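You operate a simulated robot arm through the tools that you are given. There is no shell and no other tool.

Carry out the task below with a simulated two-armed robot. There is one attempt and no reset: what you move stays moved.

Task
Unfasten the red and the blue hatch, then open both.
Fine: open the red one first; leave the third one locked.

The check looks at the end state, three seconds after you hand in, the way a careful person would. Anything else that was tipped, shoved, dropped, spilled or broken makes it a failure.

Robot
Two 7-joint arms with fingered hands on one trunk that stands fixed in place. Base frame: the origin is at the foot of the trunk, x ahead of it, y to its left, z up; the work surface is at about z = 799. Units: mm, degrees, N and s.
The left shoulder is at [20, 269, 1172], the right one opposite. Each reaches about 1298 mm from its shoulder. Payload 5 kg a hand.
The tool frame of a hand sits at the grasp point between the pads (the TCP): z along the fingers, y along the line on which they close. The tips reach 42 mm beyond it. The gripper opens to 208 mm; its body begins 119 mm behind the TCP. The gripper is a hand of 4 fingers: y runs from the thumb to the fingers, the wrist lies at [0, 0, -317] in the tool frame, and closing takes about 1.5 s.
Orientation is that of the tool frame in the base frame, as [roll, pitch, yaw] about the fixed x, y, z axes, in that order (R = Rz(yaw) Ry(pitch) Rx(roll)). With the fingers straight down and closing along the base's y, the tool's x points along the base's -x, its y along +y and its z along -z.

Tools
- The arms move only by the tool move_arm. It takes "left_increments", "right_increments" or both (then of equal length, played together; a hand with none holds still); each is a list of rows, each a list of 2 entries, a list of its own where there are three numbers: the shift along the tool's x, y, z in mm, then the turn, a rotation vector about the tool's x, y, z in degrees. In form: [[[x, y, z], [rx, ry, rz]], ...]. A call has 1 to 20 rows; each row is the pose to reach, as a shift and turn from the pose commanded when the call began, along the tool's axes at that moment. "left_claw" and "right_claw" are, for a hand that has rows, the opening, from 0 (shut) to 1 (fully open), set as the call begins (left out, the last holds). A row lasts 0.2 s, in which the tool goes at most 50 mm and 8.6 degrees; a call with a longer step from one row to the next is refused whole, and so is a gripper value outside its range. A pose out of reach is approached as far as the arm can. The call stops where the force on the tool passes 90 N (or 10 N more than at its start, if that is more) or the arm is blocked; 0.2 s more then pass. Each finger travels about 153 mm/s and halts on what it meets, pressing with about 30 N; the grip force reading is that of the motor and also rises with nothing between the fingers. The clock runs only during rows and for 0.2 s after the last one: add rows that repeat a pose to give the fingers time. It gives the time, the measured TCP pose, the force on the tool (base axes), the opening and the grip force at its end, in the units of the frame above (readings bear some noise), with the torque about the TCP (base axes, N m) and any sound that the robot's microphone picked up.
- Cameras (640 x 400 px; columns grow to the right, rows downward): "scene" is now at [156.4, -37.2, 1484.5]; the picture's right is [-0.40, -0.92, 0.00], its down [-0.10, 0.04, -0.99] and it looks along [0.91, -0.40, -0.11] (base axes); focal length 267 px, centre (320, 200). "left" rides on the left gripper at [-93, 1, -146] in its tool frame; the picture's right is [-0.02, -1.00, 0.00], its down [0.84, -0.01, -0.54] and it looks along [0.54, -0.01, 0.84] (tool axes); focal length 280 px, centre (320, 200). "right" rides on the right gripper at [94, 1, -146] in its tool frame; the picture's right is [-0.01, 1.00, 0.00], its down [-0.84, -0.01, -0.54] and it looks along [-0.54, -0.01, 0.84] (tool axes); focal length 280 px, centre (320, 200). There is no depth. A picture from a camera that has moved, and an enlarged one, comes with that camera's place and axes in the base frame and with its lens.
- capture(camera): a new picture of that camera. No time passes.
- lift_body(by): moves the trunk up (or, below 0, down) by that many mm; the arms and the scene camera ride with it, the base frame stays. It gives what a move gives, with no picture.
- grasp_type(shape, hand): the hand has 4 fingers and takes this shape, open, in about a second: jaw (thumb against the fingers, like two jaws); tri (thumb and two fingers); tip (a fingertip pinch); poke (one finger out to press); point (the index stretched); flat (the hand flat); cup (the hand cupped); fist (a fist). The gripper value then closes the fingers along that shape, each until it touches; the sizes above hold for jaw. It gives what a move gives, with no picture.
- turn_head(pan, tilt): turns the head with the scene camera to pan (to the left, within 80 degrees either way) and tilt (down, from -29 to 69), counted from straight ahead of the robot (the tilt from the chest, where the trunk bows). It gives what a move gives.
- close_up(camera, box): a new picture of the part [left, top, right, bottom] of that camera's present view, enlarged. No time passes.
- finish_job(): hands the job in; it is judged then, once.

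Places have to be worked out from the pictures, the camera data and where the tool is seen. Open the grippers and draw the arms clear of the work before you hand the job in, unless the task says otherwise.

The tools are called after "Emit:" as name(argument=value, ...) on one line, values as JSON. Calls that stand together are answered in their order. move_arm: Moves the arms, as the interface text tells. Its arguments: {"type":"object","properties":{"left_increments":{"type":"array","items":{"type":"array"}},"left_claw":{"type":"number"},"right_increments":{"type":"array","items":{"type":"array"}},"right_claw":{"type":"number"}},"required":[]} The other tools are called the same way: lift_body (by) moves the trunk up or down; grasp_type (shape, hand) gives the hand a shape; turn_head (pan, tilt) turns the head that bears the scene camera; capture (camera) takes a picture; close_up (camera, box) takes an enlarged picture of a part of a camera's view; finish_job () hands the job in.

At the start:

```text
time: 0.0
left_ee_pos: [467.4, 15.2, 1492.3]
left_tool_rot: [-180.0, 0.1, 156.0]
left_force: [0.5, 0.7, -0.3]
left_moment: [-0.01, 0.0, -0.03]
left_finger_gap: 208.1
left_grip_force: 0.1
left_shape: jaw
right_ee_pos: [445.8, -506.3, 1437.2]
right_tool_rot: [179.9, 0.0, 156.1]
right_force: [0.5, -0.9, 0.3]
right_moment: [0.0, 0.03, -0.01]
right_finger_gap: 208.0
right_grip_force: 0.0
right_shape: jaw
trunk travel left (down, up): [-550.0, 71.0]
head pan, tilt (commanded): [-23.6, 6.3]
```

scene: 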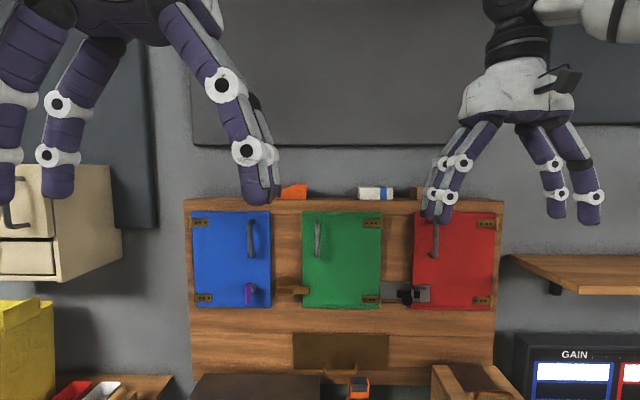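
right: 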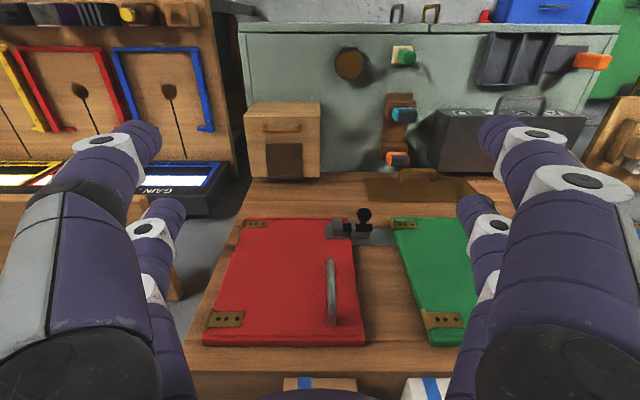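
left: 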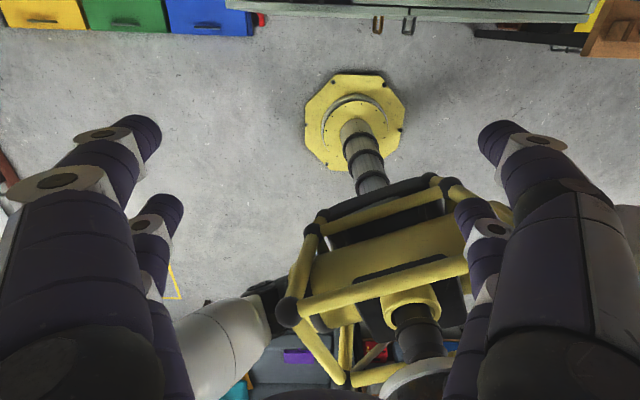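

The scene shows a wooden panel with blue, green and red doors; there's a bolt by the red door and a purple latch on the blue one. I'll look closer at the fasteners first.

Emit:
close_up(camera="scene", box=[360, 190, 520, 320])

Emit:
close_up(camera="scene", box=[180, 190, 340, 320])

Emit:
close_up(camera="right", box=[200, 180, 500, 367])

```text
3.08 times, centred on (440, 255) of scene
camera zoom: at [156.4, -37.2, 1484.5], right [-0.4, -0.92, 0.0], down [-0.1, 0.04, -0.99], along [0.91, -0.4, -0.11], focal length 822 px, centre (-49, 31)
```

zoom: 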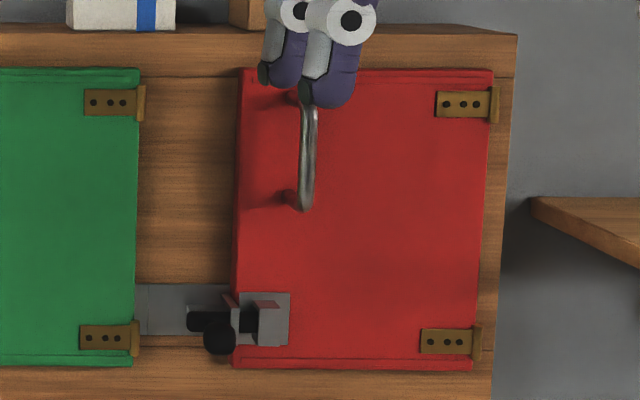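

```text
3.08 times, centred on (260, 255) of scene
camera zoom: at [156.4, -37.2, 1484.5], right [-0.4, -0.92, 0.0], down [-0.1, 0.04, -0.99], along [0.91, -0.4, -0.11], focal length 822 px, centre (505, 31)
```

zoom: 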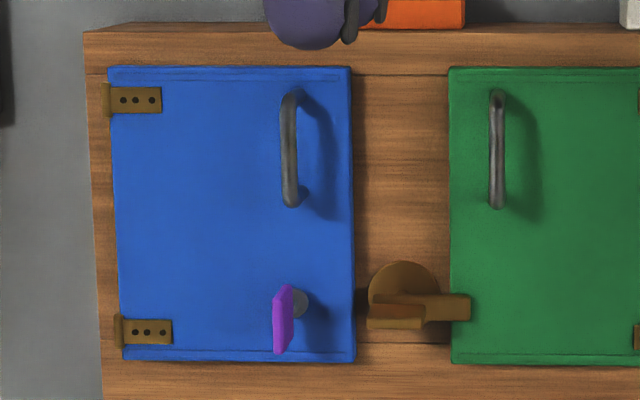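

```text
2.13 times, centred on (350, 274) of right
camera zoom: at [360.3, -467.8, 1583.6], right [0.42, 0.91, 0.0], down [0.77, -0.35, 0.54], along [0.49, -0.23, -0.84], focal length 598 px, centre (256, 43)
```

zoom: 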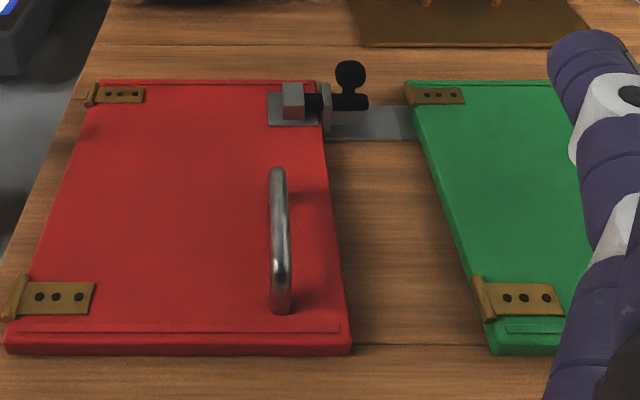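

The red hatch has a sliding bolt: its black knob is near (679, -516, 1149) and it runs into a keeper on the door. Blue has a purple turn-key and green a wooden turn-button. The panel faces the robot at about yaw -24. I'll swing the right hand so the fingers point at the panel with its camera on top, staying well clear, to see the bolt up close.

Emit:
move_arm(right_increments=[[[2.5, 0, 2.85], [-5.657, 0, 5.657]], [[5, 0, 5.7], [-11.314, 0, 11.314]], [[7.5, 0, 8.55], [-16.971, 0, 16.971]], [[10, 0, 11.4], [-22.627, 0, 22.627]], [[12.5, 0, 14.25], [-28.284, 0, 28.284]], [[15, 0, 17.1], [-33.941, 0, 33.941]], [[17.5, 0, 19.95], [-39.598, 0, 39.598]], [[20, 0, 22.8], [-45.255, 0, 45.255]], [[22.5, 0, 25.65], [-50.912, 0, 50.912]], [[25, 0, 28.5], [-56.569, 0, 56.569]], [[27.5, 0, 31.35], [-62.225, 0, 62.225]], [[30, 0, 34.2], [-67.882, 0, 67.882]], [[32.5, 0, 37.05], [-73.539, 0, 73.539]], [[35, 0, 39.9], [-79.196, 0, 79.196]], [[37.5, 0, 42.75], [-84.853, 0, 84.853]], [[40, 0, 45.6], [-90.51, 0, 90.51]], [[42.5, 0, 48.45], [-96.167, 0, 96.167]], [[45, 0, 51.3], [-101.823, 0, 101.823]], [[47.5, 0, 54.15], [-107.48, 0, 107.48]], [[50, 0, 57], [-113.137, 0, 113.137]]])

```text
time: 4.2
left_ee_pos: [476.2, 15.3, 1489.1]
left_tool_rot: [-179.8, -0.2, 156.3]
left_force: [7.0, -0.4, -2.6]
left_moment: [0.03, 0.98, 0.03]
left_finger_gap: 207.8
left_grip_force: 0.1
left_shape: jaw
right_ee_pos: [432.3, -530.2, 1499.4]
right_tool_rot: [102.1, -75.5, 68.7]
right_force: [3.6, 0.2, -1.9]
right_moment: [0.07, -0.17, -0.09]
right_finger_gap: 208.1
right_grip_force: 0.0
right_shape: jaw
right hand out of reach, approached as far as the arm can: row 11, 12, 13, 14, 15, 16, 17, 18, 19, 20
trunk travel left (down, up): [-550.0, 71.0]
head pan, tilt (commanded): [-23.6, 6.3]
```

The right hand couldn't get fully there, and the left hand shifted by 9 mm with 7 N on it, so the arms may be touching. I'll look.

Emit:
capture(camera="scene")

Emit:
capture(camera="right")

Emit:
capture(camera="left")

```text
taken
camera scene: at [163.5, -37.8, 1483.4], right [-0.4, -0.92, 0.0], down [-0.11, 0.04, -0.99], along [0.91, -0.4, -0.11], focal length 267 px, centre (320, 200)
```

scene: 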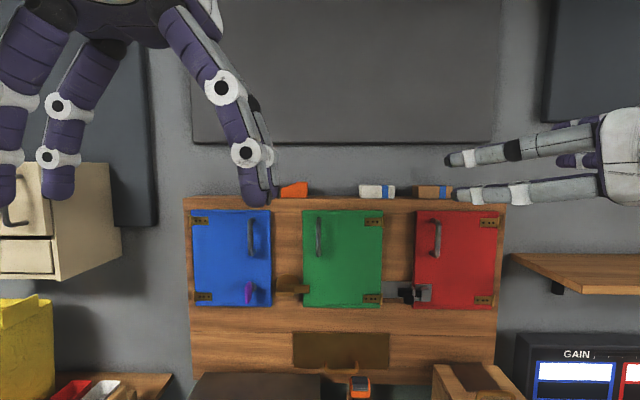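

```text
taken
camera right: at [295.6, -485.5, 1598.2], right [-0.15, -0.96, 0.23], down [-0.6, -0.09, -0.79], along [0.78, -0.26, -0.57], focal length 280 px, centre (320, 200)
```

right: 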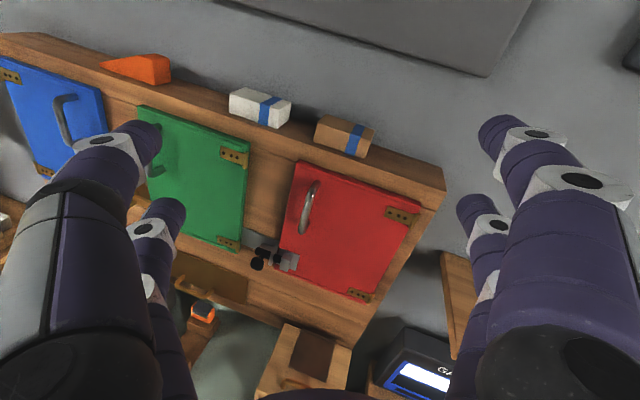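

```text
taken
camera left: at [564.5, -21.0, 1634.7], right [-0.39, -0.92, 0.0], down [-0.77, 0.33, 0.54], along [-0.5, 0.21, -0.84], focal length 280 px, centre (320, 200)
```

left: 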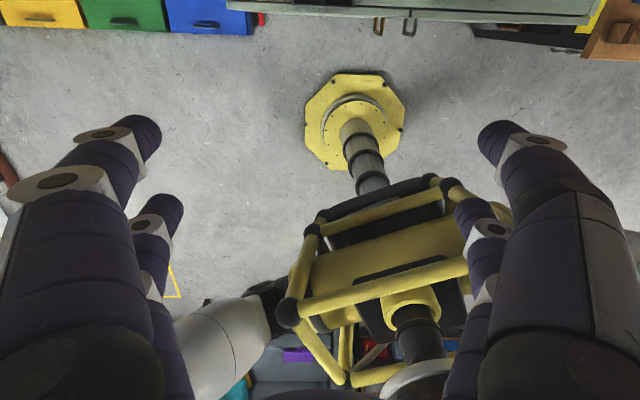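

The trunk just leans slightly as the arm shifts, and nothing is touching. The right hand is almost facing the panel but was folded too tightly, so I'll bring it forward and down a bit while finishing the turn. It stays in front of the knob and handles.

Emit:
move_arm(right_increments=[[[-6.8, -3.7, 17.1], [-1.414, 0, 1.414]], [[-13.6, -7.5, 34.2], [-2.828, 0, 2.828]], [[-20.4, -11.2, 51.3], [-4.242, 0, 4.242]], [[-27.2, -14.9, 68.4], [-5.656, 0, 5.656]], [[-34, -18.7, 85.6], [-7.07, 0, 7.07]], [[-40.7, -22.4, 102.7], [-8.484, 0, 8.484]], [[-47.5, -26.1, 119.8], [-9.898, 0, 9.898]], [[-54.3, -29.8, 136.9], [-11.312, 0, 11.312]], [[-61.1, -33.6, 154], [-12.726, 0, 12.726]], [[-67.9, -37.3, 171.1], [-14.14, 0, 14.14]], [[-67.9, -37.3, 171.1], [-14.14, 0, 14.14]], [[-67.9, -37.3, 171.1], [-14.14, 0, 14.14]]])

```text
time: 6.8
left_ee_pos: [463.4, 15.4, 1494.3]
left_tool_rot: [-179.9, 0.4, 156.1]
left_force: [-2.5, 1.3, 1.7]
left_moment: [-0.09, -0.37, -0.04]
left_finger_gap: 207.8
left_grip_force: 0.0
left_shape: jaw
right_ee_pos: [595.8, -539.6, 1428.8]
right_tool_rot: [-8.3, -89.9, 164.5]
right_force: [-1.7, 1.1, 0.5]
right_moment: [0.09, 0.13, 0.03]
right_finger_gap: 208.2
right_grip_force: 0.2
right_shape: jaw
right hand out of reach, approached as far as the arm can: row 1, 2, 3, 4, 5, 6, 7, 8
trunk travel left (down, up): [-550.0, 71.0]
head pan, tilt (commanded): [-23.6, 6.3]
```

The orientation is now right: fingers toward the panel, tool x up, z forward. I'll back off 45 mm and lower the hand to about z = 1290, then look through the right camera.

Emit:
move_arm(right_increments=[[[0, 0, -23], [0, 0, 0]], [[0, 0, -45], [0, 0, 0]], [[-35, 0, -45], [0, 0, 0]], [[-70, 0, -45], [0, 0, 0]], [[-105, 0, -45], [0, 0, 0]], [[-140, 0, -45], [0, 0, 0]], [[-140, 0, -45], [0, 0, 0]]])

Emit:
capture(camera="right")

Emit:
capture(camera="scene")

```text
time: 8.4
left_ee_pos: [466.8, 14.0, 1491.7]
left_tool_rot: [-180.0, 0.1, 156.0]
left_force: [-0.1, -0.4, 0.3]
left_moment: [0.1, -0.03, 0.0]
left_finger_gap: 207.6
left_grip_force: 0.1
left_shape: jaw
right_ee_pos: [644.7, -536.7, 1335.4]
right_tool_rot: [-145.5, -89.9, -58.5]
right_force: [-0.8, -0.2, -0.5]
right_moment: [-0.02, -0.01, 0.02]
right_finger_gap: 208.0
right_grip_force: 0.0
right_shape: jaw
right hand out of reach, approached as far as the arm can: row 1, 2, 3, 4, 5, 6, 7
trunk travel left (down, up): [-550.0, 71.0]
head pan, tilt (commanded): [-23.6, 6.3]
```

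```text
taken
camera right: at [511.2, -478.2, 1428.9], right [-0.41, -0.91, -0.02], down [-0.49, 0.23, -0.84], along [0.77, -0.33, -0.54], focal length 280 px, centre (320, 200)
```

right: 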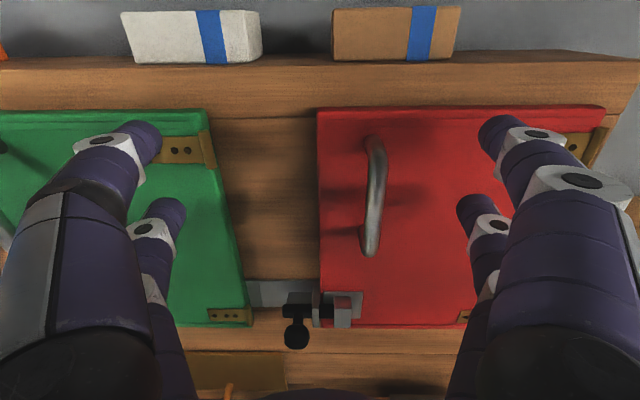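

```text
taken
camera scene: at [156.4, -37.9, 1484.4], right [-0.4, -0.92, 0.0], down [-0.1, 0.04, -0.99], along [0.91, -0.4, -0.11], focal length 267 px, centre (320, 200)
```

scene: 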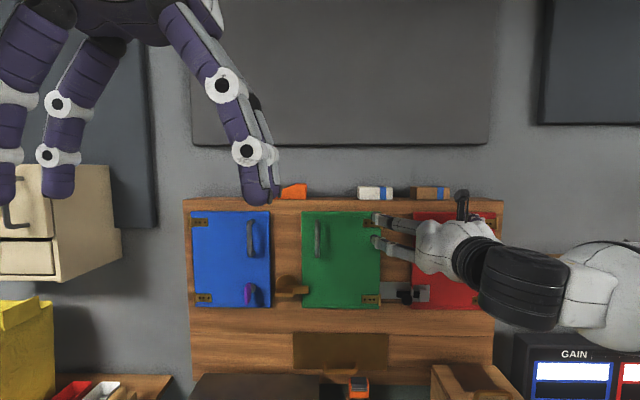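

The right arm stopped about 800 mm out because it can't fold tighter from this shoulder height. I'll tilt the head down to see the table, so I know whether lowering the trunk is safe.

Emit:
turn_head(pan=-23.6, tilt=45)

Emit:
capture(camera="scene")

```text
time: 9.4
left_ee_pos: [466.9, 15.4, 1493.3]
left_tool_rot: [180.0, 0.3, 156.1]
left_force: [-0.6, 0.1, -0.4]
left_moment: [-0.03, 0.03, 0.02]
left_finger_gap: 208.0
left_grip_force: 0.1
left_shape: jaw
right_ee_pos: [645.5, -534.6, 1335.9]
right_tool_rot: [-175.5, -90.0, -28.4]
right_force: [0.1, 0.2, -0.4]
right_moment: [0.01, -0.01, -0.02]
right_finger_gap: 207.9
right_grip_force: 0.0
right_shape: jaw
trunk travel left (down, up): [-550.0, 71.0]
head pan, tilt (commanded): [-23.6, 45.0]
```

```text
taken
camera scene: at [146.5, -32.7, 1423.6], right [-0.4, -0.92, 0.0], down [-0.65, 0.28, -0.71], along [0.65, -0.28, -0.71], focal length 267 px, centre (320, 200)
```

scene: 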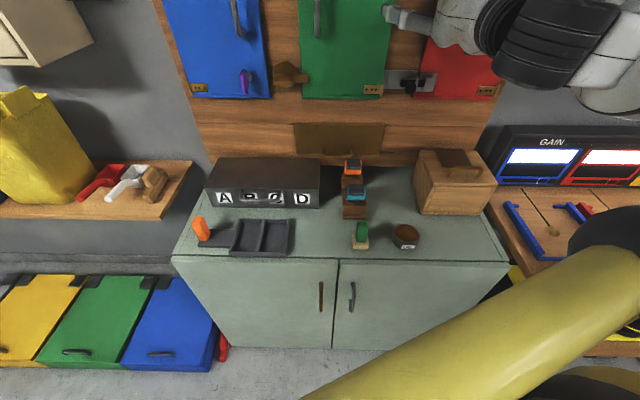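

The cabinet top starts about 550 mm out, and the space in front of it is clear, so lowering the trunk is fine. First I'll raise the right hand and draw it back from the panel, so the fingers clear the handles as the trunk goes down.

Emit:
move_arm(right_increments=[[[25, 0, -8], [0, 0, 0]], [[50, 0, -18], [0, 0, 0]], [[75, 0, -30], [0, 0, 0]], [[100, 0, -45], [0, 0, 0]], [[125, 0, -60], [0, 0, 0]], [[150, 0, -75], [0, 0, 0]], [[170, 0, -90], [0, 0, 0]], [[170, 0, -90], [0, 0, 0]]])

Emit:
capture(camera="right")

```text
time: 11.2
left_ee_pos: [468.4, 15.0, 1491.7]
left_tool_rot: [-179.9, 0.2, 156.0]
left_force: [1.7, -0.1, -0.3]
left_moment: [0.02, 0.08, 0.01]
left_finger_gap: 207.6
left_grip_force: 0.0
left_shape: jaw
right_ee_pos: [563.3, -496.2, 1502.6]
right_tool_rot: [179.5, -89.9, -23.3]
right_force: [0.8, -0.4, -0.6]
right_moment: [-0.07, -0.01, -0.02]
right_finger_gap: 208.0
right_grip_force: 0.1
right_shape: jaw
trunk travel left (down, up): [-550.0, 71.0]
head pan, tilt (commanded): [-23.6, 45.0]
```

```text
taken
camera right: at [430.2, -437.6, 1598.2], right [-0.41, -0.91, -0.01], down [-0.49, 0.23, -0.84], along [0.77, -0.33, -0.54], focal length 280 px, centre (320, 200)
```

right: 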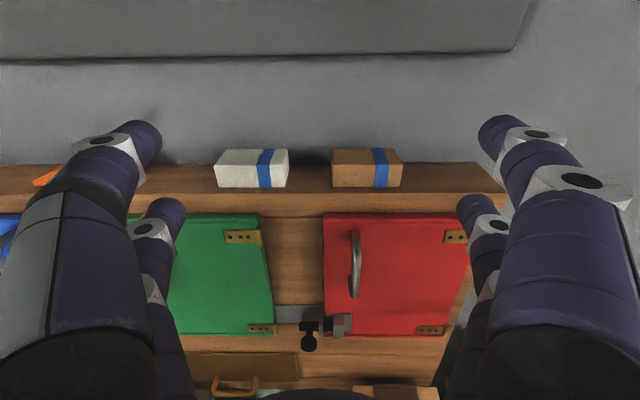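

The hand is clear of the panel. Before lowering the trunk I'll check the right side, where the elbow is, against the shelf and bench.

Emit:
turn_head(pan=-65, tilt=30)

Emit:
capture(camera="scene")

```text
time: 12.3
left_ee_pos: [465.9, 14.4, 1493.7]
left_tool_rot: [-179.9, 0.2, 156.1]
left_force: [-1.1, 0.7, 0.9]
left_moment: [0.0, 0.05, 0.02]
left_finger_gap: 208.2
left_grip_force: 0.1
left_shape: jaw
right_ee_pos: [564.1, -493.9, 1506.5]
right_tool_rot: [144.7, -89.9, 11.4]
right_force: [0.0, 0.7, 0.4]
right_moment: [0.02, -0.03, 0.03]
right_finger_gap: 208.0
right_grip_force: 0.0
right_shape: jaw
trunk travel left (down, up): [-550.0, 71.0]
head pan, tilt (commanded): [-65.0, 30.0]
```

```text
taken
camera scene: at [110.1, -82.2, 1446.1], right [-0.91, -0.42, 0.0], down [-0.21, 0.45, -0.87], along [0.37, -0.78, -0.5], focal length 267 px, centre (320, 200)
```

scene: 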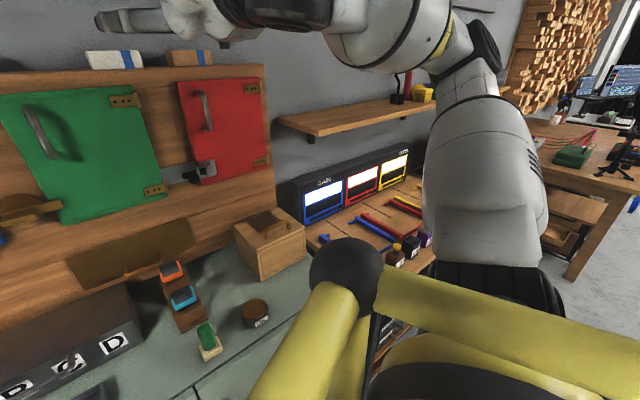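

The elbow is about 350 mm out and the shelf's front-left corner is near (431, -744, 1236), about 690 mm out, so lowering clears it. I'll lower the trunk 280 mm.

Emit:
lift_body(by=-280)

Emit:
turn_head(pan=-23.6, tilt=6.3)

Emit:
capture(camera="scene")

Emit:
capture(camera="right")

```text
time: 15.2
left_ee_pos: [466.6, 14.6, 1213.9]
left_tool_rot: [-179.9, 0.2, 156.1]
left_force: [-0.9, 0.7, -0.2]
left_moment: [-0.05, -0.03, 0.03]
left_finger_gap: 207.9
left_grip_force: 0.2
left_shape: jaw
right_ee_pos: [563.3, -494.1, 1225.7]
right_tool_rot: [156.8, -89.9, -0.7]
right_force: [-1.0, 0.3, 1.1]
right_moment: [0.01, 0.03, -0.01]
right_finger_gap: 208.0
right_grip_force: 0.0
right_shape: jaw
trunk travel left (down, up): [-270.0, 351.0]
head pan, tilt (commanded): [-65.0, 30.0]
```

```text
time: 16.2
left_ee_pos: [466.4, 14.9, 1213.8]
left_tool_rot: [-179.9, 0.1, 156.1]
left_force: [0.4, 0.7, 0.0]
left_moment: [-0.02, 0.03, -0.03]
left_finger_gap: 208.0
left_grip_force: 0.1
left_shape: jaw
right_ee_pos: [564.0, -492.1, 1225.5]
right_tool_rot: [9.0, -89.9, 147.0]
right_force: [0.0, 0.2, 0.3]
right_moment: [-0.02, 0.02, 0.01]
right_finger_gap: 207.8
right_grip_force: 0.1
right_shape: jaw
trunk travel left (down, up): [-270.0, 351.0]
head pan, tilt (commanded): [-23.6, 6.3]
```

```text
taken
camera scene: at [201.8, -37.3, 1196.2], right [-0.4, -0.92, 0.0], down [-0.1, 0.04, -0.99], along [0.91, -0.4, -0.11], focal length 267 px, centre (320, 200)
```

scene: 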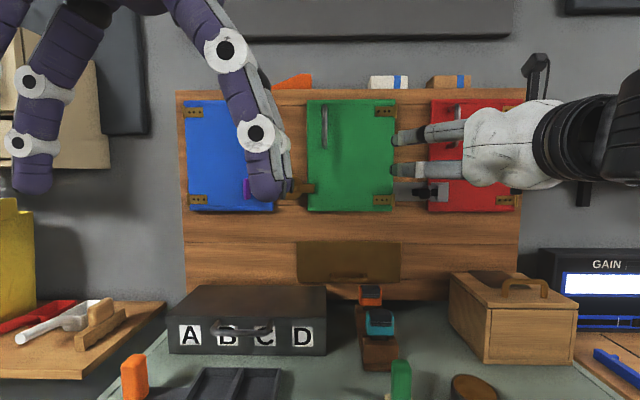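

```text
taken
camera right: at [429.1, -435.2, 1319.6], right [-0.4, -0.91, -0.01], down [-0.49, 0.23, -0.84], along [0.77, -0.33, -0.54], focal length 280 px, centre (320, 200)
```

right: 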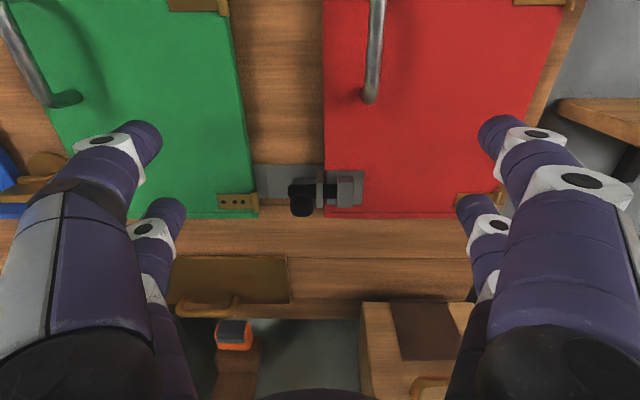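

Now the right camera looks straight at the bolt. I'll enlarge the bolt in it.

Emit:
close_up(camera="right", box=[240, 140, 400, 240])

Emit:
close_up(camera="scene", box=[380, 90, 540, 220])

```text
4.00 times, centred on (320, 190) of right
camera zoom: at [429.1, -435.2, 1319.6], right [-0.4, -0.91, -0.01], down [-0.49, 0.23, -0.84], along [0.77, -0.33, -0.54], focal length 1122 px, centre (320, 240)
```

zoom: 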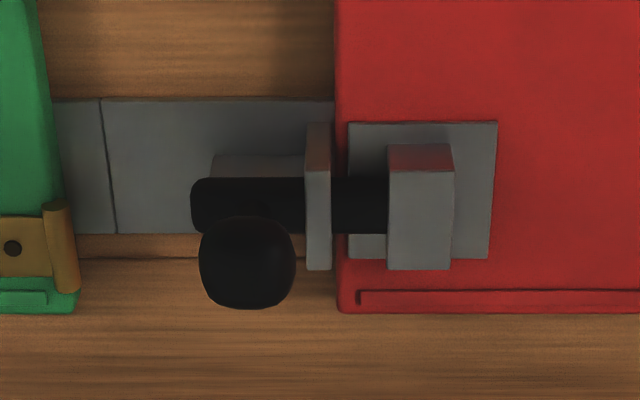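

```text
3.08 times, centred on (460, 155) of scene
camera zoom: at [201.8, -37.3, 1196.2], right [-0.4, -0.92, 0.0], down [-0.1, 0.04, -0.99], along [0.91, -0.4, -0.11], focal length 822 px, centre (-111, 338)
```

zoom: 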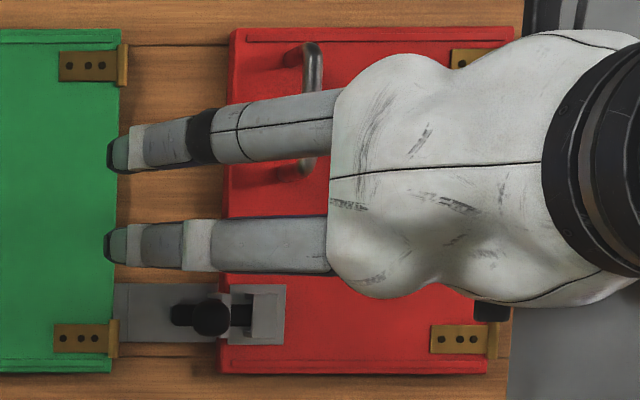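

The knob is a ball about 27 mm across, close to the left side of the guide bracket, and the bolt must slide left (toward green). I'll try the fingertip-pinch shape on the right hand and see how the fingers sit.

Emit:
grasp_type(shape="tip", hand="right")

Emit:
capture(camera="right")

Emit:
close_up(camera="scene", box=[380, 90, 540, 220])

```text
time: 17.1
left_ee_pos: [466.6, 14.1, 1213.2]
left_tool_rot: [-179.9, 0.1, 156.1]
left_force: [0.6, -0.4, 0.6]
left_moment: [0.02, 0.01, -0.01]
left_finger_gap: 208.0
left_grip_force: 0.2
left_shape: jaw
right_ee_pos: [563.1, -493.9, 1225.8]
right_tool_rot: [84.8, -89.9, 71.3]
right_force: [0.1, 0.4, -0.4]
right_moment: [-0.01, 0.01, -0.02]
right_finger_gap: 207.9
right_grip_force: 0.2
right_shape: tip
trunk travel left (down, up): [-270.0, 351.0]
head pan, tilt (commanded): [-23.6, 6.3]
```

```text
taken
camera right: at [429.1, -435.2, 1319.6], right [-0.4, -0.91, -0.01], down [-0.49, 0.23, -0.84], along [0.77, -0.33, -0.54], focal length 280 px, centre (320, 200)
```

right: 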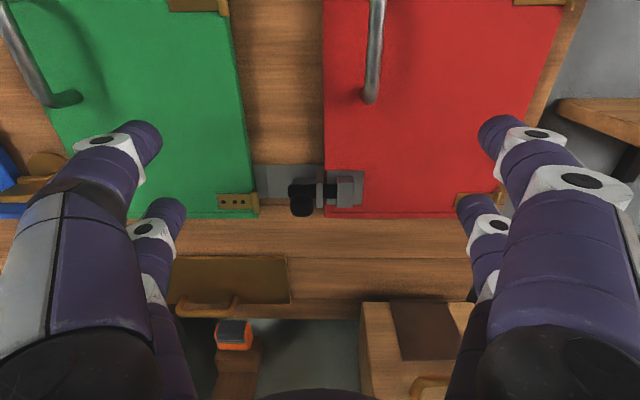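

```text
3.08 times, centred on (460, 155) of scene
camera zoom: at [201.8, -37.2, 1196.2], right [-0.4, -0.92, 0.0], down [-0.1, 0.04, -0.99], along [0.91, -0.4, -0.11], focal length 822 px, centre (-111, 338)
```

zoom: 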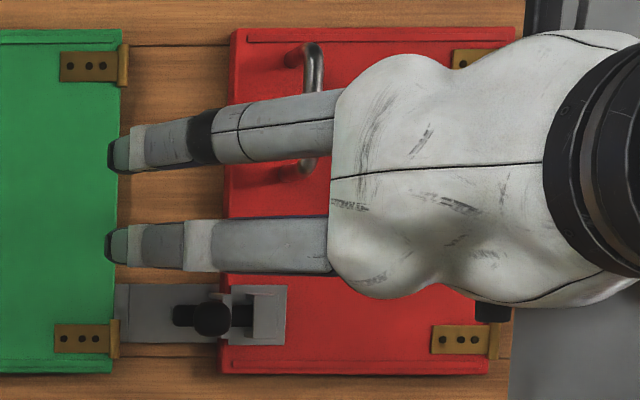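

Fully open it looks the same as before. I'll close partway in place to see how this shape brings the fingers together.

Emit:
move_arm(right_increments=[[[0, 0, 0], [0, 0, 0]], [[0, 0, 0], [0, 0, 0]], [[0, 0, 0], [0, 0, 0]], [[0, 0, 0], [0, 0, 0]], [[0, 0, 0], [0, 0, 0]], [[0, 0, 0], [0, 0, 0]]], right_claw=0.2)

Emit:
capture(camera="right")

Emit:
close_up(camera="scene", box=[380, 90, 540, 220])

```text
time: 18.5
left_ee_pos: [466.6, 14.5, 1213.1]
left_tool_rot: [-179.9, 0.1, 156.1]
left_force: [0.7, 0.6, 0.2]
left_moment: [0.03, -0.01, -0.01]
left_finger_gap: 208.0
left_grip_force: 0.2
left_shape: jaw
right_ee_pos: [563.7, -492.3, 1225.3]
right_tool_rot: [75.8, -89.9, 80.2]
right_force: [-0.1, 0.3, -0.2]
right_moment: [0.04, 0.01, 0.02]
right_finger_gap: 42.0
right_grip_force: 0.1
right_shape: tip
trunk travel left (down, up): [-270.0, 351.0]
head pan, tilt (commanded): [-23.6, 6.3]
```

```text
taken
camera right: at [429.2, -435.2, 1319.6], right [-0.4, -0.91, -0.01], down [-0.49, 0.23, -0.84], along [0.77, -0.33, -0.54], focal length 280 px, centre (320, 200)
```

right: 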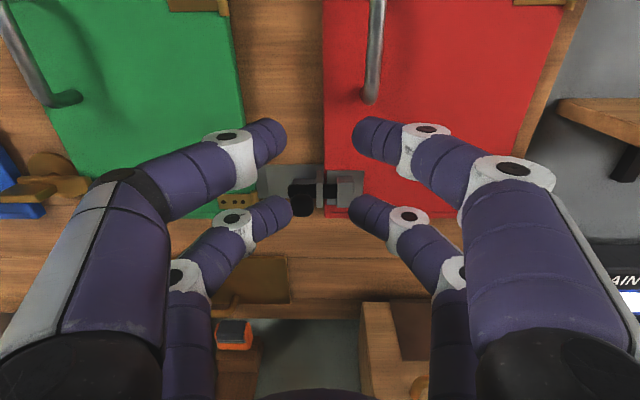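

```text
3.08 times, centred on (460, 155) of scene
camera zoom: at [201.8, -37.2, 1196.2], right [-0.4, -0.92, 0.0], down [-0.1, 0.04, -0.99], along [0.91, -0.4, -0.11], focal length 822 px, centre (-111, 338)
```

zoom: 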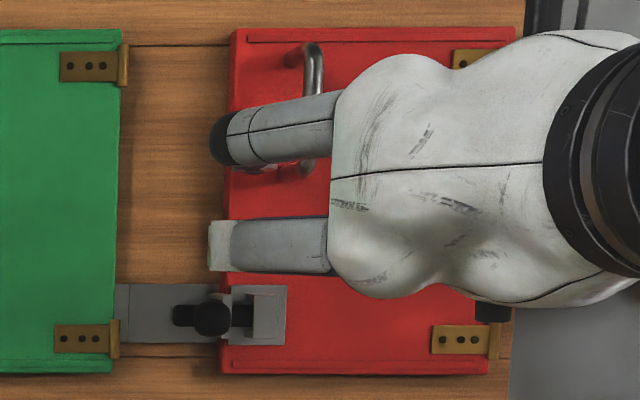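

In this shape the fingers close as two pairs, one about 33 mm above the tool axis and one about 28 mm below it, with the tips angled inward. I'll compare it with the single-finger poke shape.

Emit:
grasp_type(shape="poke", hand="right")

Emit:
capture(camera="right")

Emit:
close_up(camera="scene", box=[380, 90, 540, 220])

```text
time: 19.4
left_ee_pos: [467.0, 14.4, 1213.2]
left_tool_rot: [-179.9, 0.1, 156.1]
left_force: [0.0, -0.4, 0.3]
left_moment: [-0.01, -0.01, -0.01]
left_finger_gap: 208.0
left_grip_force: 0.0
left_shape: jaw
right_ee_pos: [563.6, -494.0, 1226.0]
right_tool_rot: [-116.8, -89.9, -87.1]
right_force: [-1.1, -0.4, 0.7]
right_moment: [0.01, -0.02, 0.0]
right_finger_gap: 0.0
right_grip_force: 0.1
right_shape: poke
trunk travel left (down, up): [-270.0, 351.0]
head pan, tilt (commanded): [-23.6, 6.3]
```

```text
taken
camera right: at [429.1, -435.2, 1319.6], right [-0.4, -0.91, -0.01], down [-0.49, 0.23, -0.84], along [0.77, -0.33, -0.54], focal length 280 px, centre (320, 200)
```

right: 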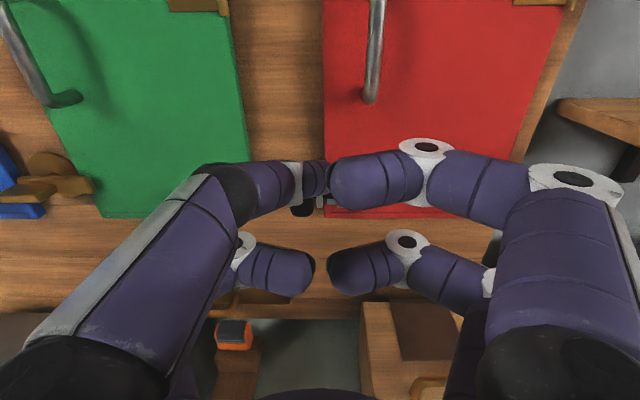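

```text
3.08 times, centred on (460, 155) of scene
camera zoom: at [201.8, -37.2, 1196.2], right [-0.4, -0.92, 0.0], down [-0.1, 0.04, -0.99], along [0.91, -0.4, -0.11], focal length 822 px, centre (-111, 338)
```

zoom: 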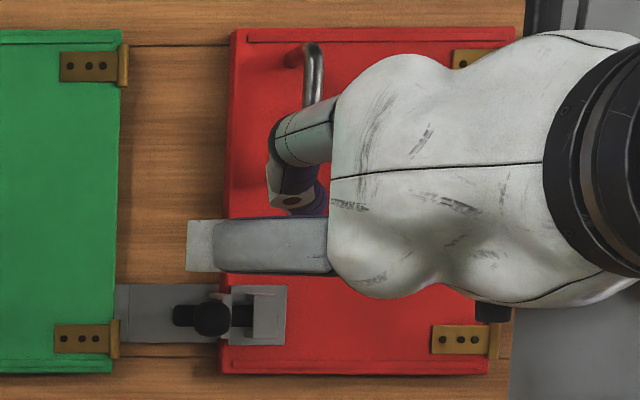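

The fingers may still be moving, so I'll wait a moment and look again.

Emit:
move_arm(right_increments=[[[0, 0, 0], [0, 0, 0]], [[0, 0, 0], [0, 0, 0]], [[0, 0, 0], [0, 0, 0]], [[0, 0, 0], [0, 0, 0]]])

Emit:
capture(camera="right")

```text
time: 20.4
left_ee_pos: [466.3, 14.0, 1213.3]
left_tool_rot: [-179.9, 0.1, 156.2]
left_force: [-0.1, -0.6, 0.3]
left_moment: [0.02, -0.01, 0.0]
left_finger_gap: 208.0
left_grip_force: 0.1
left_shape: jaw
right_ee_pos: [564.5, -493.5, 1225.9]
right_tool_rot: [-110.8, -90.0, -93.1]
right_force: [0.6, -1.0, -0.9]
right_moment: [0.02, 0.02, 0.03]
right_finger_gap: 0.0
right_grip_force: 0.1
right_shape: poke
trunk travel left (down, up): [-270.0, 351.0]
head pan, tilt (commanded): [-23.6, 6.3]
```

```text
taken
camera right: at [429.2, -435.2, 1319.6], right [-0.4, -0.91, -0.01], down [-0.49, 0.23, -0.84], along [0.77, -0.33, -0.54], focal length 280 px, centre (320, 200)
```

right: 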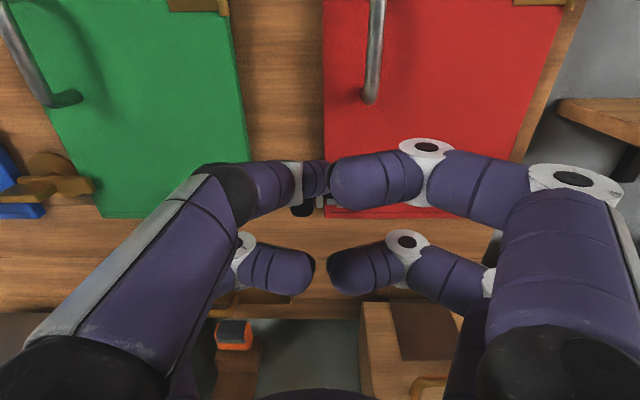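

Poke folds the fingers together, which won't work as a pusher here. I'll try point.

Emit:
grasp_type(shape="point", hand="right")

Emit:
move_arm(right_increments=[[[0, 0, 0], [0, 0, 0]], [[0, 0, 0], [0, 0, 0]], [[0, 0, 0], [0, 0, 0]]])

Emit:
capture(camera="right")

Emit:
close_up(camera="scene", box=[380, 90, 540, 220])

```text
time: 21.3
left_ee_pos: [467.1, 14.7, 1213.4]
left_tool_rot: [-179.8, 0.1, 156.1]
left_force: [-0.3, -0.5, -0.3]
left_moment: [0.0, -0.02, -0.01]
left_finger_gap: 208.0
left_grip_force: 0.0
left_shape: jaw
right_ee_pos: [563.1, -492.9, 1226.7]
right_tool_rot: [108.6, -90.0, 47.5]
right_force: [-0.1, 0.4, 0.2]
right_moment: [-0.04, 0.0, 0.01]
right_finger_gap: 201.4
right_grip_force: 0.2
right_shape: point
trunk travel left (down, up): [-270.0, 351.0]
head pan, tilt (commanded): [-23.6, 6.3]
```

```text
time: 22.1
left_ee_pos: [467.4, 15.4, 1213.2]
left_tool_rot: [-179.9, 0.1, 156.1]
left_force: [1.0, 0.3, -0.1]
left_moment: [0.03, -0.01, 0.01]
left_finger_gap: 207.7
left_grip_force: 0.1
left_shape: jaw
right_ee_pos: [564.0, -493.1, 1225.2]
right_tool_rot: [174.7, -89.9, -18.6]
right_force: [-0.7, 0.1, 0.0]
right_moment: [0.05, 0.0, 0.02]
right_finger_gap: 201.6
right_grip_force: 0.0
right_shape: point
trunk travel left (down, up): [-270.0, 351.0]
head pan, tilt (commanded): [-23.6, 6.3]
```

```text
taken
camera right: at [429.2, -435.2, 1319.6], right [-0.4, -0.91, -0.01], down [-0.49, 0.23, -0.84], along [0.77, -0.33, -0.54], focal length 280 px, centre (320, 200)
```

right: 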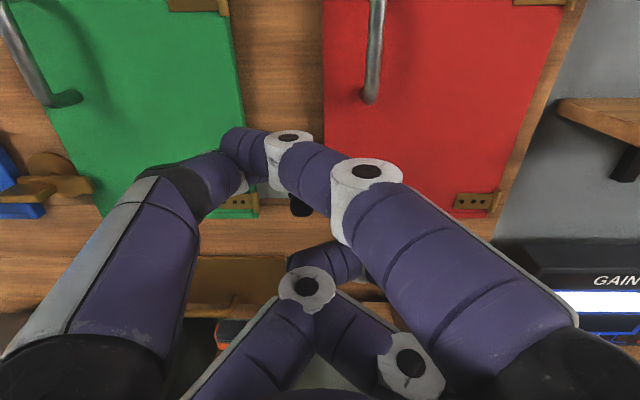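

```text
3.08 times, centred on (460, 155) of scene
camera zoom: at [201.8, -37.2, 1196.2], right [-0.4, -0.92, 0.0], down [-0.1, 0.04, -0.99], along [0.91, -0.4, -0.11], focal length 822 px, centre (-111, 338)
```

zoom: 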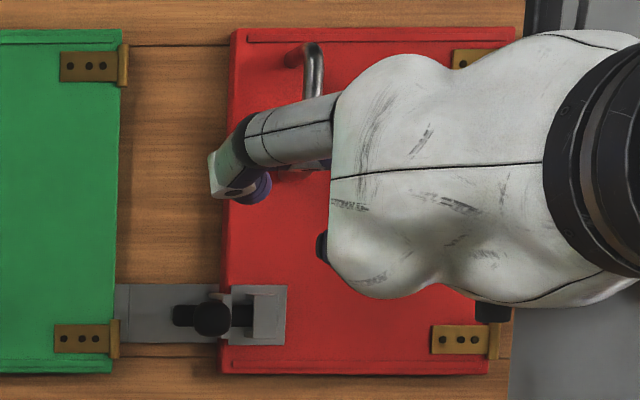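

Point bends the index sideways, so the tip pinch gives better control for the knob. I'll go back to tip, set a gap of about 60 mm, and line up the upper finger pair with the ball (ball about 20 mm left, hand centre at z of about 1110), still short of the panel.

Emit:
grasp_type(shape="tip", hand="right")

Emit:
move_arm(right_increments=[[[-19, -3.5, 5], [0, 0, 0]], [[-38, -7, 10], [0, 0, 0]], [[-57, -10.5, 18], [0, 0, 0]], [[-76, -14, 26], [0, 0, 0]], [[-96, -17, 34], [0, 0, 0]], [[-115, -20.5, 42], [0, 0, 0]], [[-115, -20.5, 42], [0, 0, 0]], [[-115, -20.5, 42], [0, 0, 0]]], right_claw=0.3)

Emit:
capture(camera="right")

Emit:
close_up(camera="scene", box=[380, 110, 540, 240])

```text
time: 23.0
left_ee_pos: [467.3, 14.8, 1212.3]
left_tool_rot: [-180.0, 0.1, 156.1]
left_force: [0.4, -0.5, -0.4]
left_moment: [-0.02, -0.01, 0.0]
left_finger_gap: 207.9
left_grip_force: 0.0
left_shape: jaw
right_ee_pos: [563.9, -493.2, 1225.2]
right_tool_rot: [-140.3, -90.0, -63.5]
right_force: [0.3, -0.4, -0.2]
right_moment: [0.02, -0.02, -0.03]
right_finger_gap: 208.1
right_grip_force: 0.2
right_shape: tip
trunk travel left (down, up): [-270.0, 351.0]
head pan, tilt (commanded): [-23.6, 6.3]
```

```text
time: 24.8
left_ee_pos: [466.3, 15.5, 1214.4]
left_tool_rot: [-180.0, 0.0, 156.2]
left_force: [-0.6, -0.8, -0.1]
left_moment: [-0.03, -0.01, 0.04]
left_finger_gap: 207.7
left_grip_force: 0.1
left_shape: jaw
right_ee_pos: [630.2, -493.9, 1124.7]
right_tool_rot: [-175.9, -89.9, -28.1]
right_force: [0.3, 0.1, 0.1]
right_moment: [-0.01, 0.04, 0.01]
right_finger_gap: 62.8
right_grip_force: 0.0
right_shape: tip
right hand out of reach, approached as far as the arm can: row 3, 4, 5, 6, 7, 8
trunk travel left (down, up): [-270.0, 351.0]
head pan, tilt (commanded): [-23.6, 6.3]
```

```text
taken
camera right: at [496.2, -434.4, 1218.3], right [-0.41, -0.91, -0.01], down [-0.49, 0.23, -0.84], along [0.77, -0.33, -0.54], focal length 280 px, centre (320, 200)
```

right: 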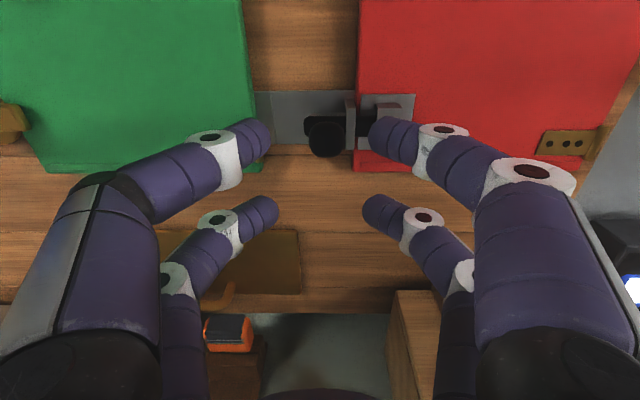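

```text
3.08 times, centred on (460, 175) of scene
camera zoom: at [201.8, -37.1, 1196.2], right [-0.4, -0.92, 0.0], down [-0.1, 0.04, -0.99], along [0.91, -0.4, -0.11], focal length 822 px, centre (-111, 277)
```

zoom: 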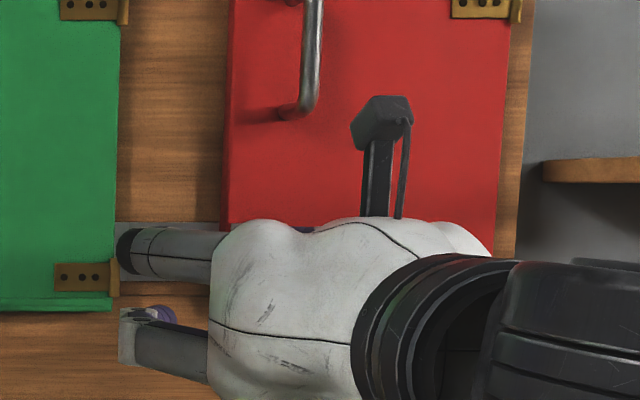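

The ball is 4 to 5 mm right of the pair's centre and about 30 mm beyond the tips. I'll adjust and advance 20 mm, then look.

Emit:
move_arm(right_increments=[[[-6, 2, 10], [0, 0, 0]], [[-12, 4.5, 20], [0, 0, 0]], [[-12, 4.5, 20], [0, 0, 0]]])

Emit:
capture(camera="right")

Emit:
close_up(camera="right", box=[240, 60, 400, 160])

```text
time: 25.6
left_ee_pos: [467.4, 15.8, 1212.3]
left_tool_rot: [-179.8, 0.1, 156.1]
left_force: [0.4, 0.2, 0.3]
left_moment: [-0.03, -0.01, 0.0]
left_finger_gap: 207.8
left_grip_force: 0.0
left_shape: jaw
right_ee_pos: [646.9, -505.7, 1112.0]
right_tool_rot: [18.5, -89.9, 137.6]
right_force: [0.3, -1.1, 0.0]
right_moment: [0.01, -0.02, 0.03]
right_finger_gap: 62.7
right_grip_force: 0.0
right_shape: tip
trunk travel left (down, up): [-270.0, 351.0]
head pan, tilt (commanded): [-23.6, 6.3]
```

```text
taken
camera right: at [512.2, -447.7, 1205.9], right [-0.41, -0.91, -0.01], down [-0.49, 0.23, -0.84], along [0.77, -0.33, -0.54], focal length 280 px, centre (320, 200)
```

right: 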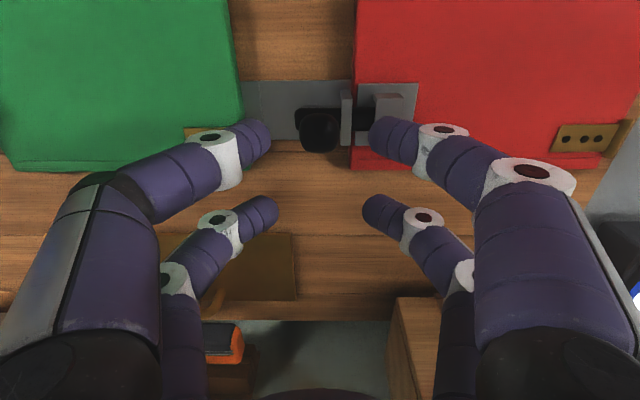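

```text
4.00 times, centred on (320, 110) of right
camera zoom: at [512.2, -447.7, 1205.9], right [-0.41, -0.91, -0.01], down [-0.49, 0.23, -0.84], along [0.77, -0.33, -0.54], focal length 1122 px, centre (320, 560)
```

zoom: 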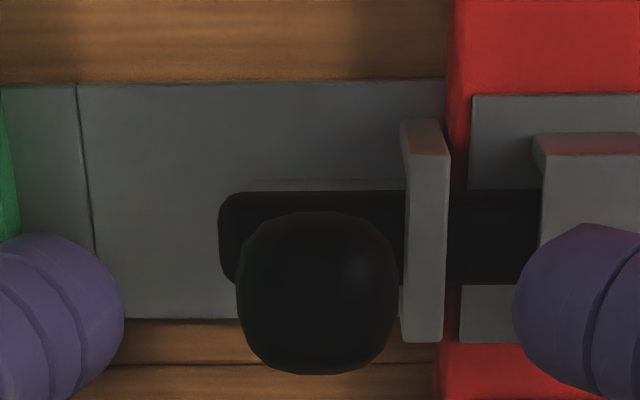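

The ball is centred now. I'll advance 15 mm so the tips straddle the ball just past its middle, staying short of the guide and keeper.

Emit:
move_arm(right_increments=[[[0, 0, 5], [0, 0, 0]], [[0, 0, 10], [0, 0, 0]], [[0, 0, 15], [0, 0, 0]], [[0, 0, 15], [0, 0, 0]]])

Emit:
close_up(camera="right", box=[220, 60, 420, 185])

```text
time: 26.6
left_ee_pos: [467.7, 14.7, 1212.7]
left_tool_rot: [-179.9, 0.1, 156.2]
left_force: [1.5, 0.6, 0.4]
left_moment: [-0.03, -0.02, -0.01]
left_finger_gap: 208.1
left_grip_force: 0.0
left_shape: jaw
right_ee_pos: [660.1, -512.0, 1113.2]
right_tool_rot: [171.7, -90.0, -15.5]
right_force: [0.3, -0.8, 0.7]
right_moment: [0.01, 0.01, -0.05]
right_finger_gap: 62.9
right_grip_force: 0.1
right_shape: tip
trunk travel left (down, up): [-270.0, 351.0]
head pan, tilt (commanded): [-23.6, 6.3]
```

```text
3.20 times, centred on (320, 122) of right
camera zoom: at [525.5, -453.5, 1206.7], right [-0.4, -0.91, -0.01], down [-0.49, 0.23, -0.84], along [0.77, -0.33, -0.54], focal length 897 px, centre (320, 448)
```

zoom: 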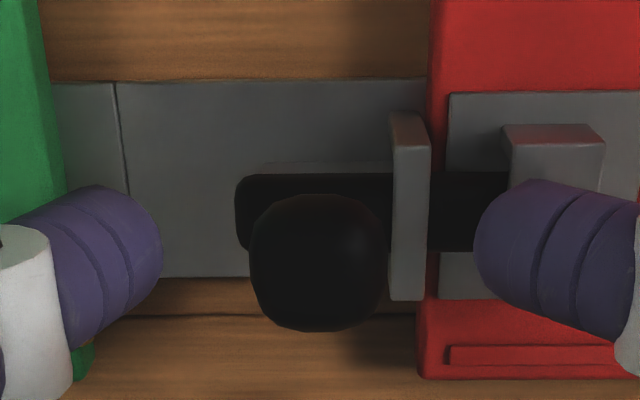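

The tips are level with the ball on both sides. I'll close on it.

Emit:
move_arm(right_increments=[[[0, 0, 0], [0, 0, 0]], [[0, 0, 0], [0, 0, 0]], [[0, 0, 0], [0, 0, 0]], [[0, 0, 0], [0, 0, 0]], [[0, 0, 0], [0, 0, 0]]], right_claw=0.05)

Emit:
close_up(camera="right", box=[220, 60, 420, 185])

```text
time: 27.8
left_ee_pos: [466.9, 14.7, 1212.8]
left_tool_rot: [-179.9, 0.1, 156.0]
left_force: [0.4, 0.6, 0.0]
left_moment: [-0.02, 0.0, -0.01]
left_finger_gap: 208.1
left_grip_force: 0.0
left_shape: jaw
right_ee_pos: [660.6, -512.3, 1111.6]
right_tool_rot: [-160.2, -90.0, -43.5]
right_force: [5.3, -0.7, 2.5]
right_moment: [0.02, 0.08, 0.07]
right_finger_gap: 9.9
right_grip_force: 30.1
right_shape: tip
trunk travel left (down, up): [-270.0, 351.0]
head pan, tilt (commanded): [-23.6, 6.3]
```

```text
3.20 times, centred on (320, 122) of right
camera zoom: at [525.8, -453.5, 1206.6], right [-0.41, -0.91, -0.01], down [-0.49, 0.23, -0.84], along [0.77, -0.33, -0.54], focal length 897 px, centre (320, 448)
```

zoom: 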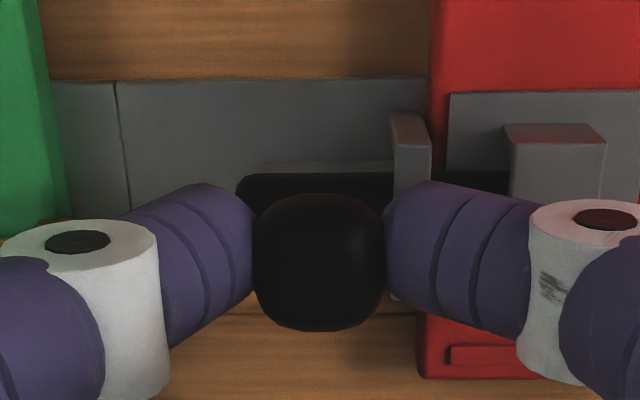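

The ball is firmly pinched (30 N). I'll draw it left slowly, 30 mm.

Emit:
move_arm(right_increments=[[[0, -3, 0], [0, 0, 0]], [[0, -6, 0], [0, 0, 0]], [[0, -9, 0], [0, 0, 0]], [[0, -12, 0], [0, 0, 0]], [[0, -15, 0], [0, 0, 0]], [[0, -18, 0], [0, 0, 0]], [[0, -21, 0], [0, 0, 0]], [[0, -24, 0], [0, 0, 0]], [[0, -27, 0], [0, 0, 0]], [[0, -30, 0], [0, 0, 0]], [[0, -30, 0], [0, 0, 0]]], right_claw=0.05)

Emit:
capture(camera="right")

Emit:
close_up(camera="right", box=[220, 60, 420, 185])

```text
time: 30.2
left_ee_pos: [467.3, 15.5, 1213.1]
left_tool_rot: [-179.9, 0.1, 156.2]
left_force: [-0.8, -0.2, -0.7]
left_moment: [0.01, -0.01, 0.01]
left_finger_gap: 208.0
left_grip_force: 0.1
left_shape: jaw
right_ee_pos: [672.5, -484.7, 1111.9]
right_tool_rot: [6.2, -90.0, 149.9]
right_force: [18.9, -8.3, 7.8]
right_moment: [0.1, 0.38, -0.03]
right_finger_gap: 9.4
right_grip_force: 29.8
right_shape: tip
trunk travel left (down, up): [-270.0, 351.0]
head pan, tilt (commanded): [-23.6, 6.3]
```

```text
taken
camera right: at [537.9, -425.8, 1206.5], right [-0.41, -0.91, -0.01], down [-0.49, 0.23, -0.84], along [0.77, -0.33, -0.54], focal length 280 px, centre (320, 200)
```

right: 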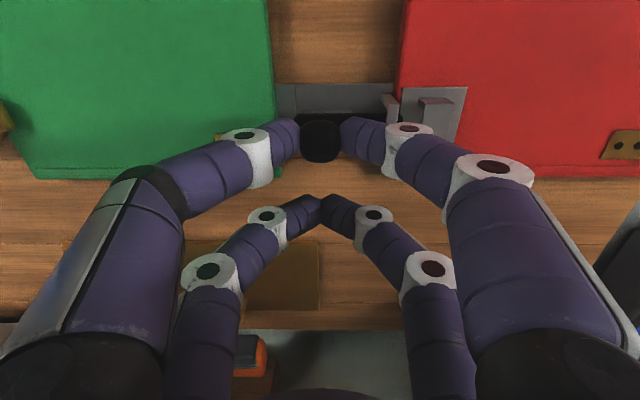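

```text
3.20 times, centred on (320, 122) of right
camera zoom: at [537.9, -425.8, 1206.5], right [-0.41, -0.91, -0.01], down [-0.49, 0.23, -0.84], along [0.77, -0.33, -0.54], focal length 897 px, centre (320, 448)
```

zoom: 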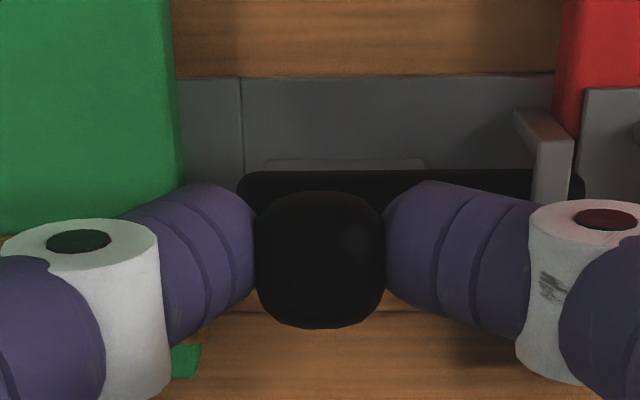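

The bolt tip has left the keeper and sits just past the guide, clear of the door's edge or nearly so. I'll draw it another 12 mm left to be sure.

Emit:
move_arm(right_increments=[[[0, -3, 0], [0, 0, 0]], [[0, -6, 0], [0, 0, 0]], [[0, -9, 0], [0, 0, 0]], [[0, -12, 0], [0, 0, 0]], [[0, -12, 0], [0, 0, 0]]], right_claw=0.05)

Emit:
close_up(camera="right", box=[220, 60, 460, 210])

```text
time: 31.4
left_ee_pos: [467.9, 14.5, 1213.4]
left_tool_rot: [-179.9, 0.2, 156.1]
left_force: [0.0, -0.2, 0.1]
left_moment: [0.0, 0.03, 0.02]
left_finger_gap: 208.0
left_grip_force: 0.0
left_shape: jaw
right_ee_pos: [678.3, -474.7, 1111.6]
right_tool_rot: [-136.9, -90.0, -67.0]
right_force: [10.6, -10.4, 5.5]
right_moment: [0.18, 0.18, -0.22]
right_finger_gap: 9.3
right_grip_force: 29.2
right_shape: tip
trunk travel left (down, up): [-270.0, 351.0]
head pan, tilt (commanded): [-23.6, 6.3]
```

```text
2.67 times, centred on (340, 135) of right
camera zoom: at [542.7, -416.0, 1206.5], right [-0.41, -0.91, -0.01], down [-0.49, 0.23, -0.84], along [0.77, -0.33, -0.54], focal length 748 px, centre (267, 373)
```

zoom: 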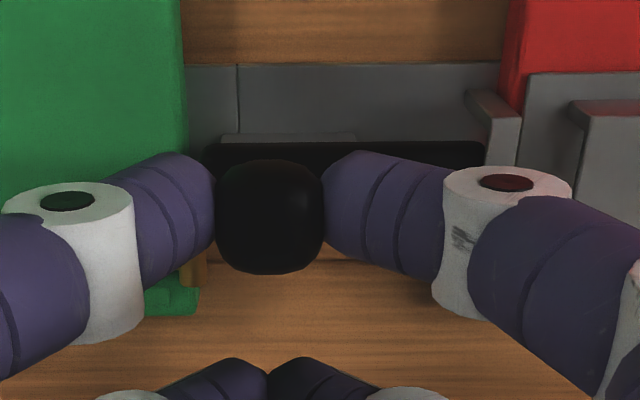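

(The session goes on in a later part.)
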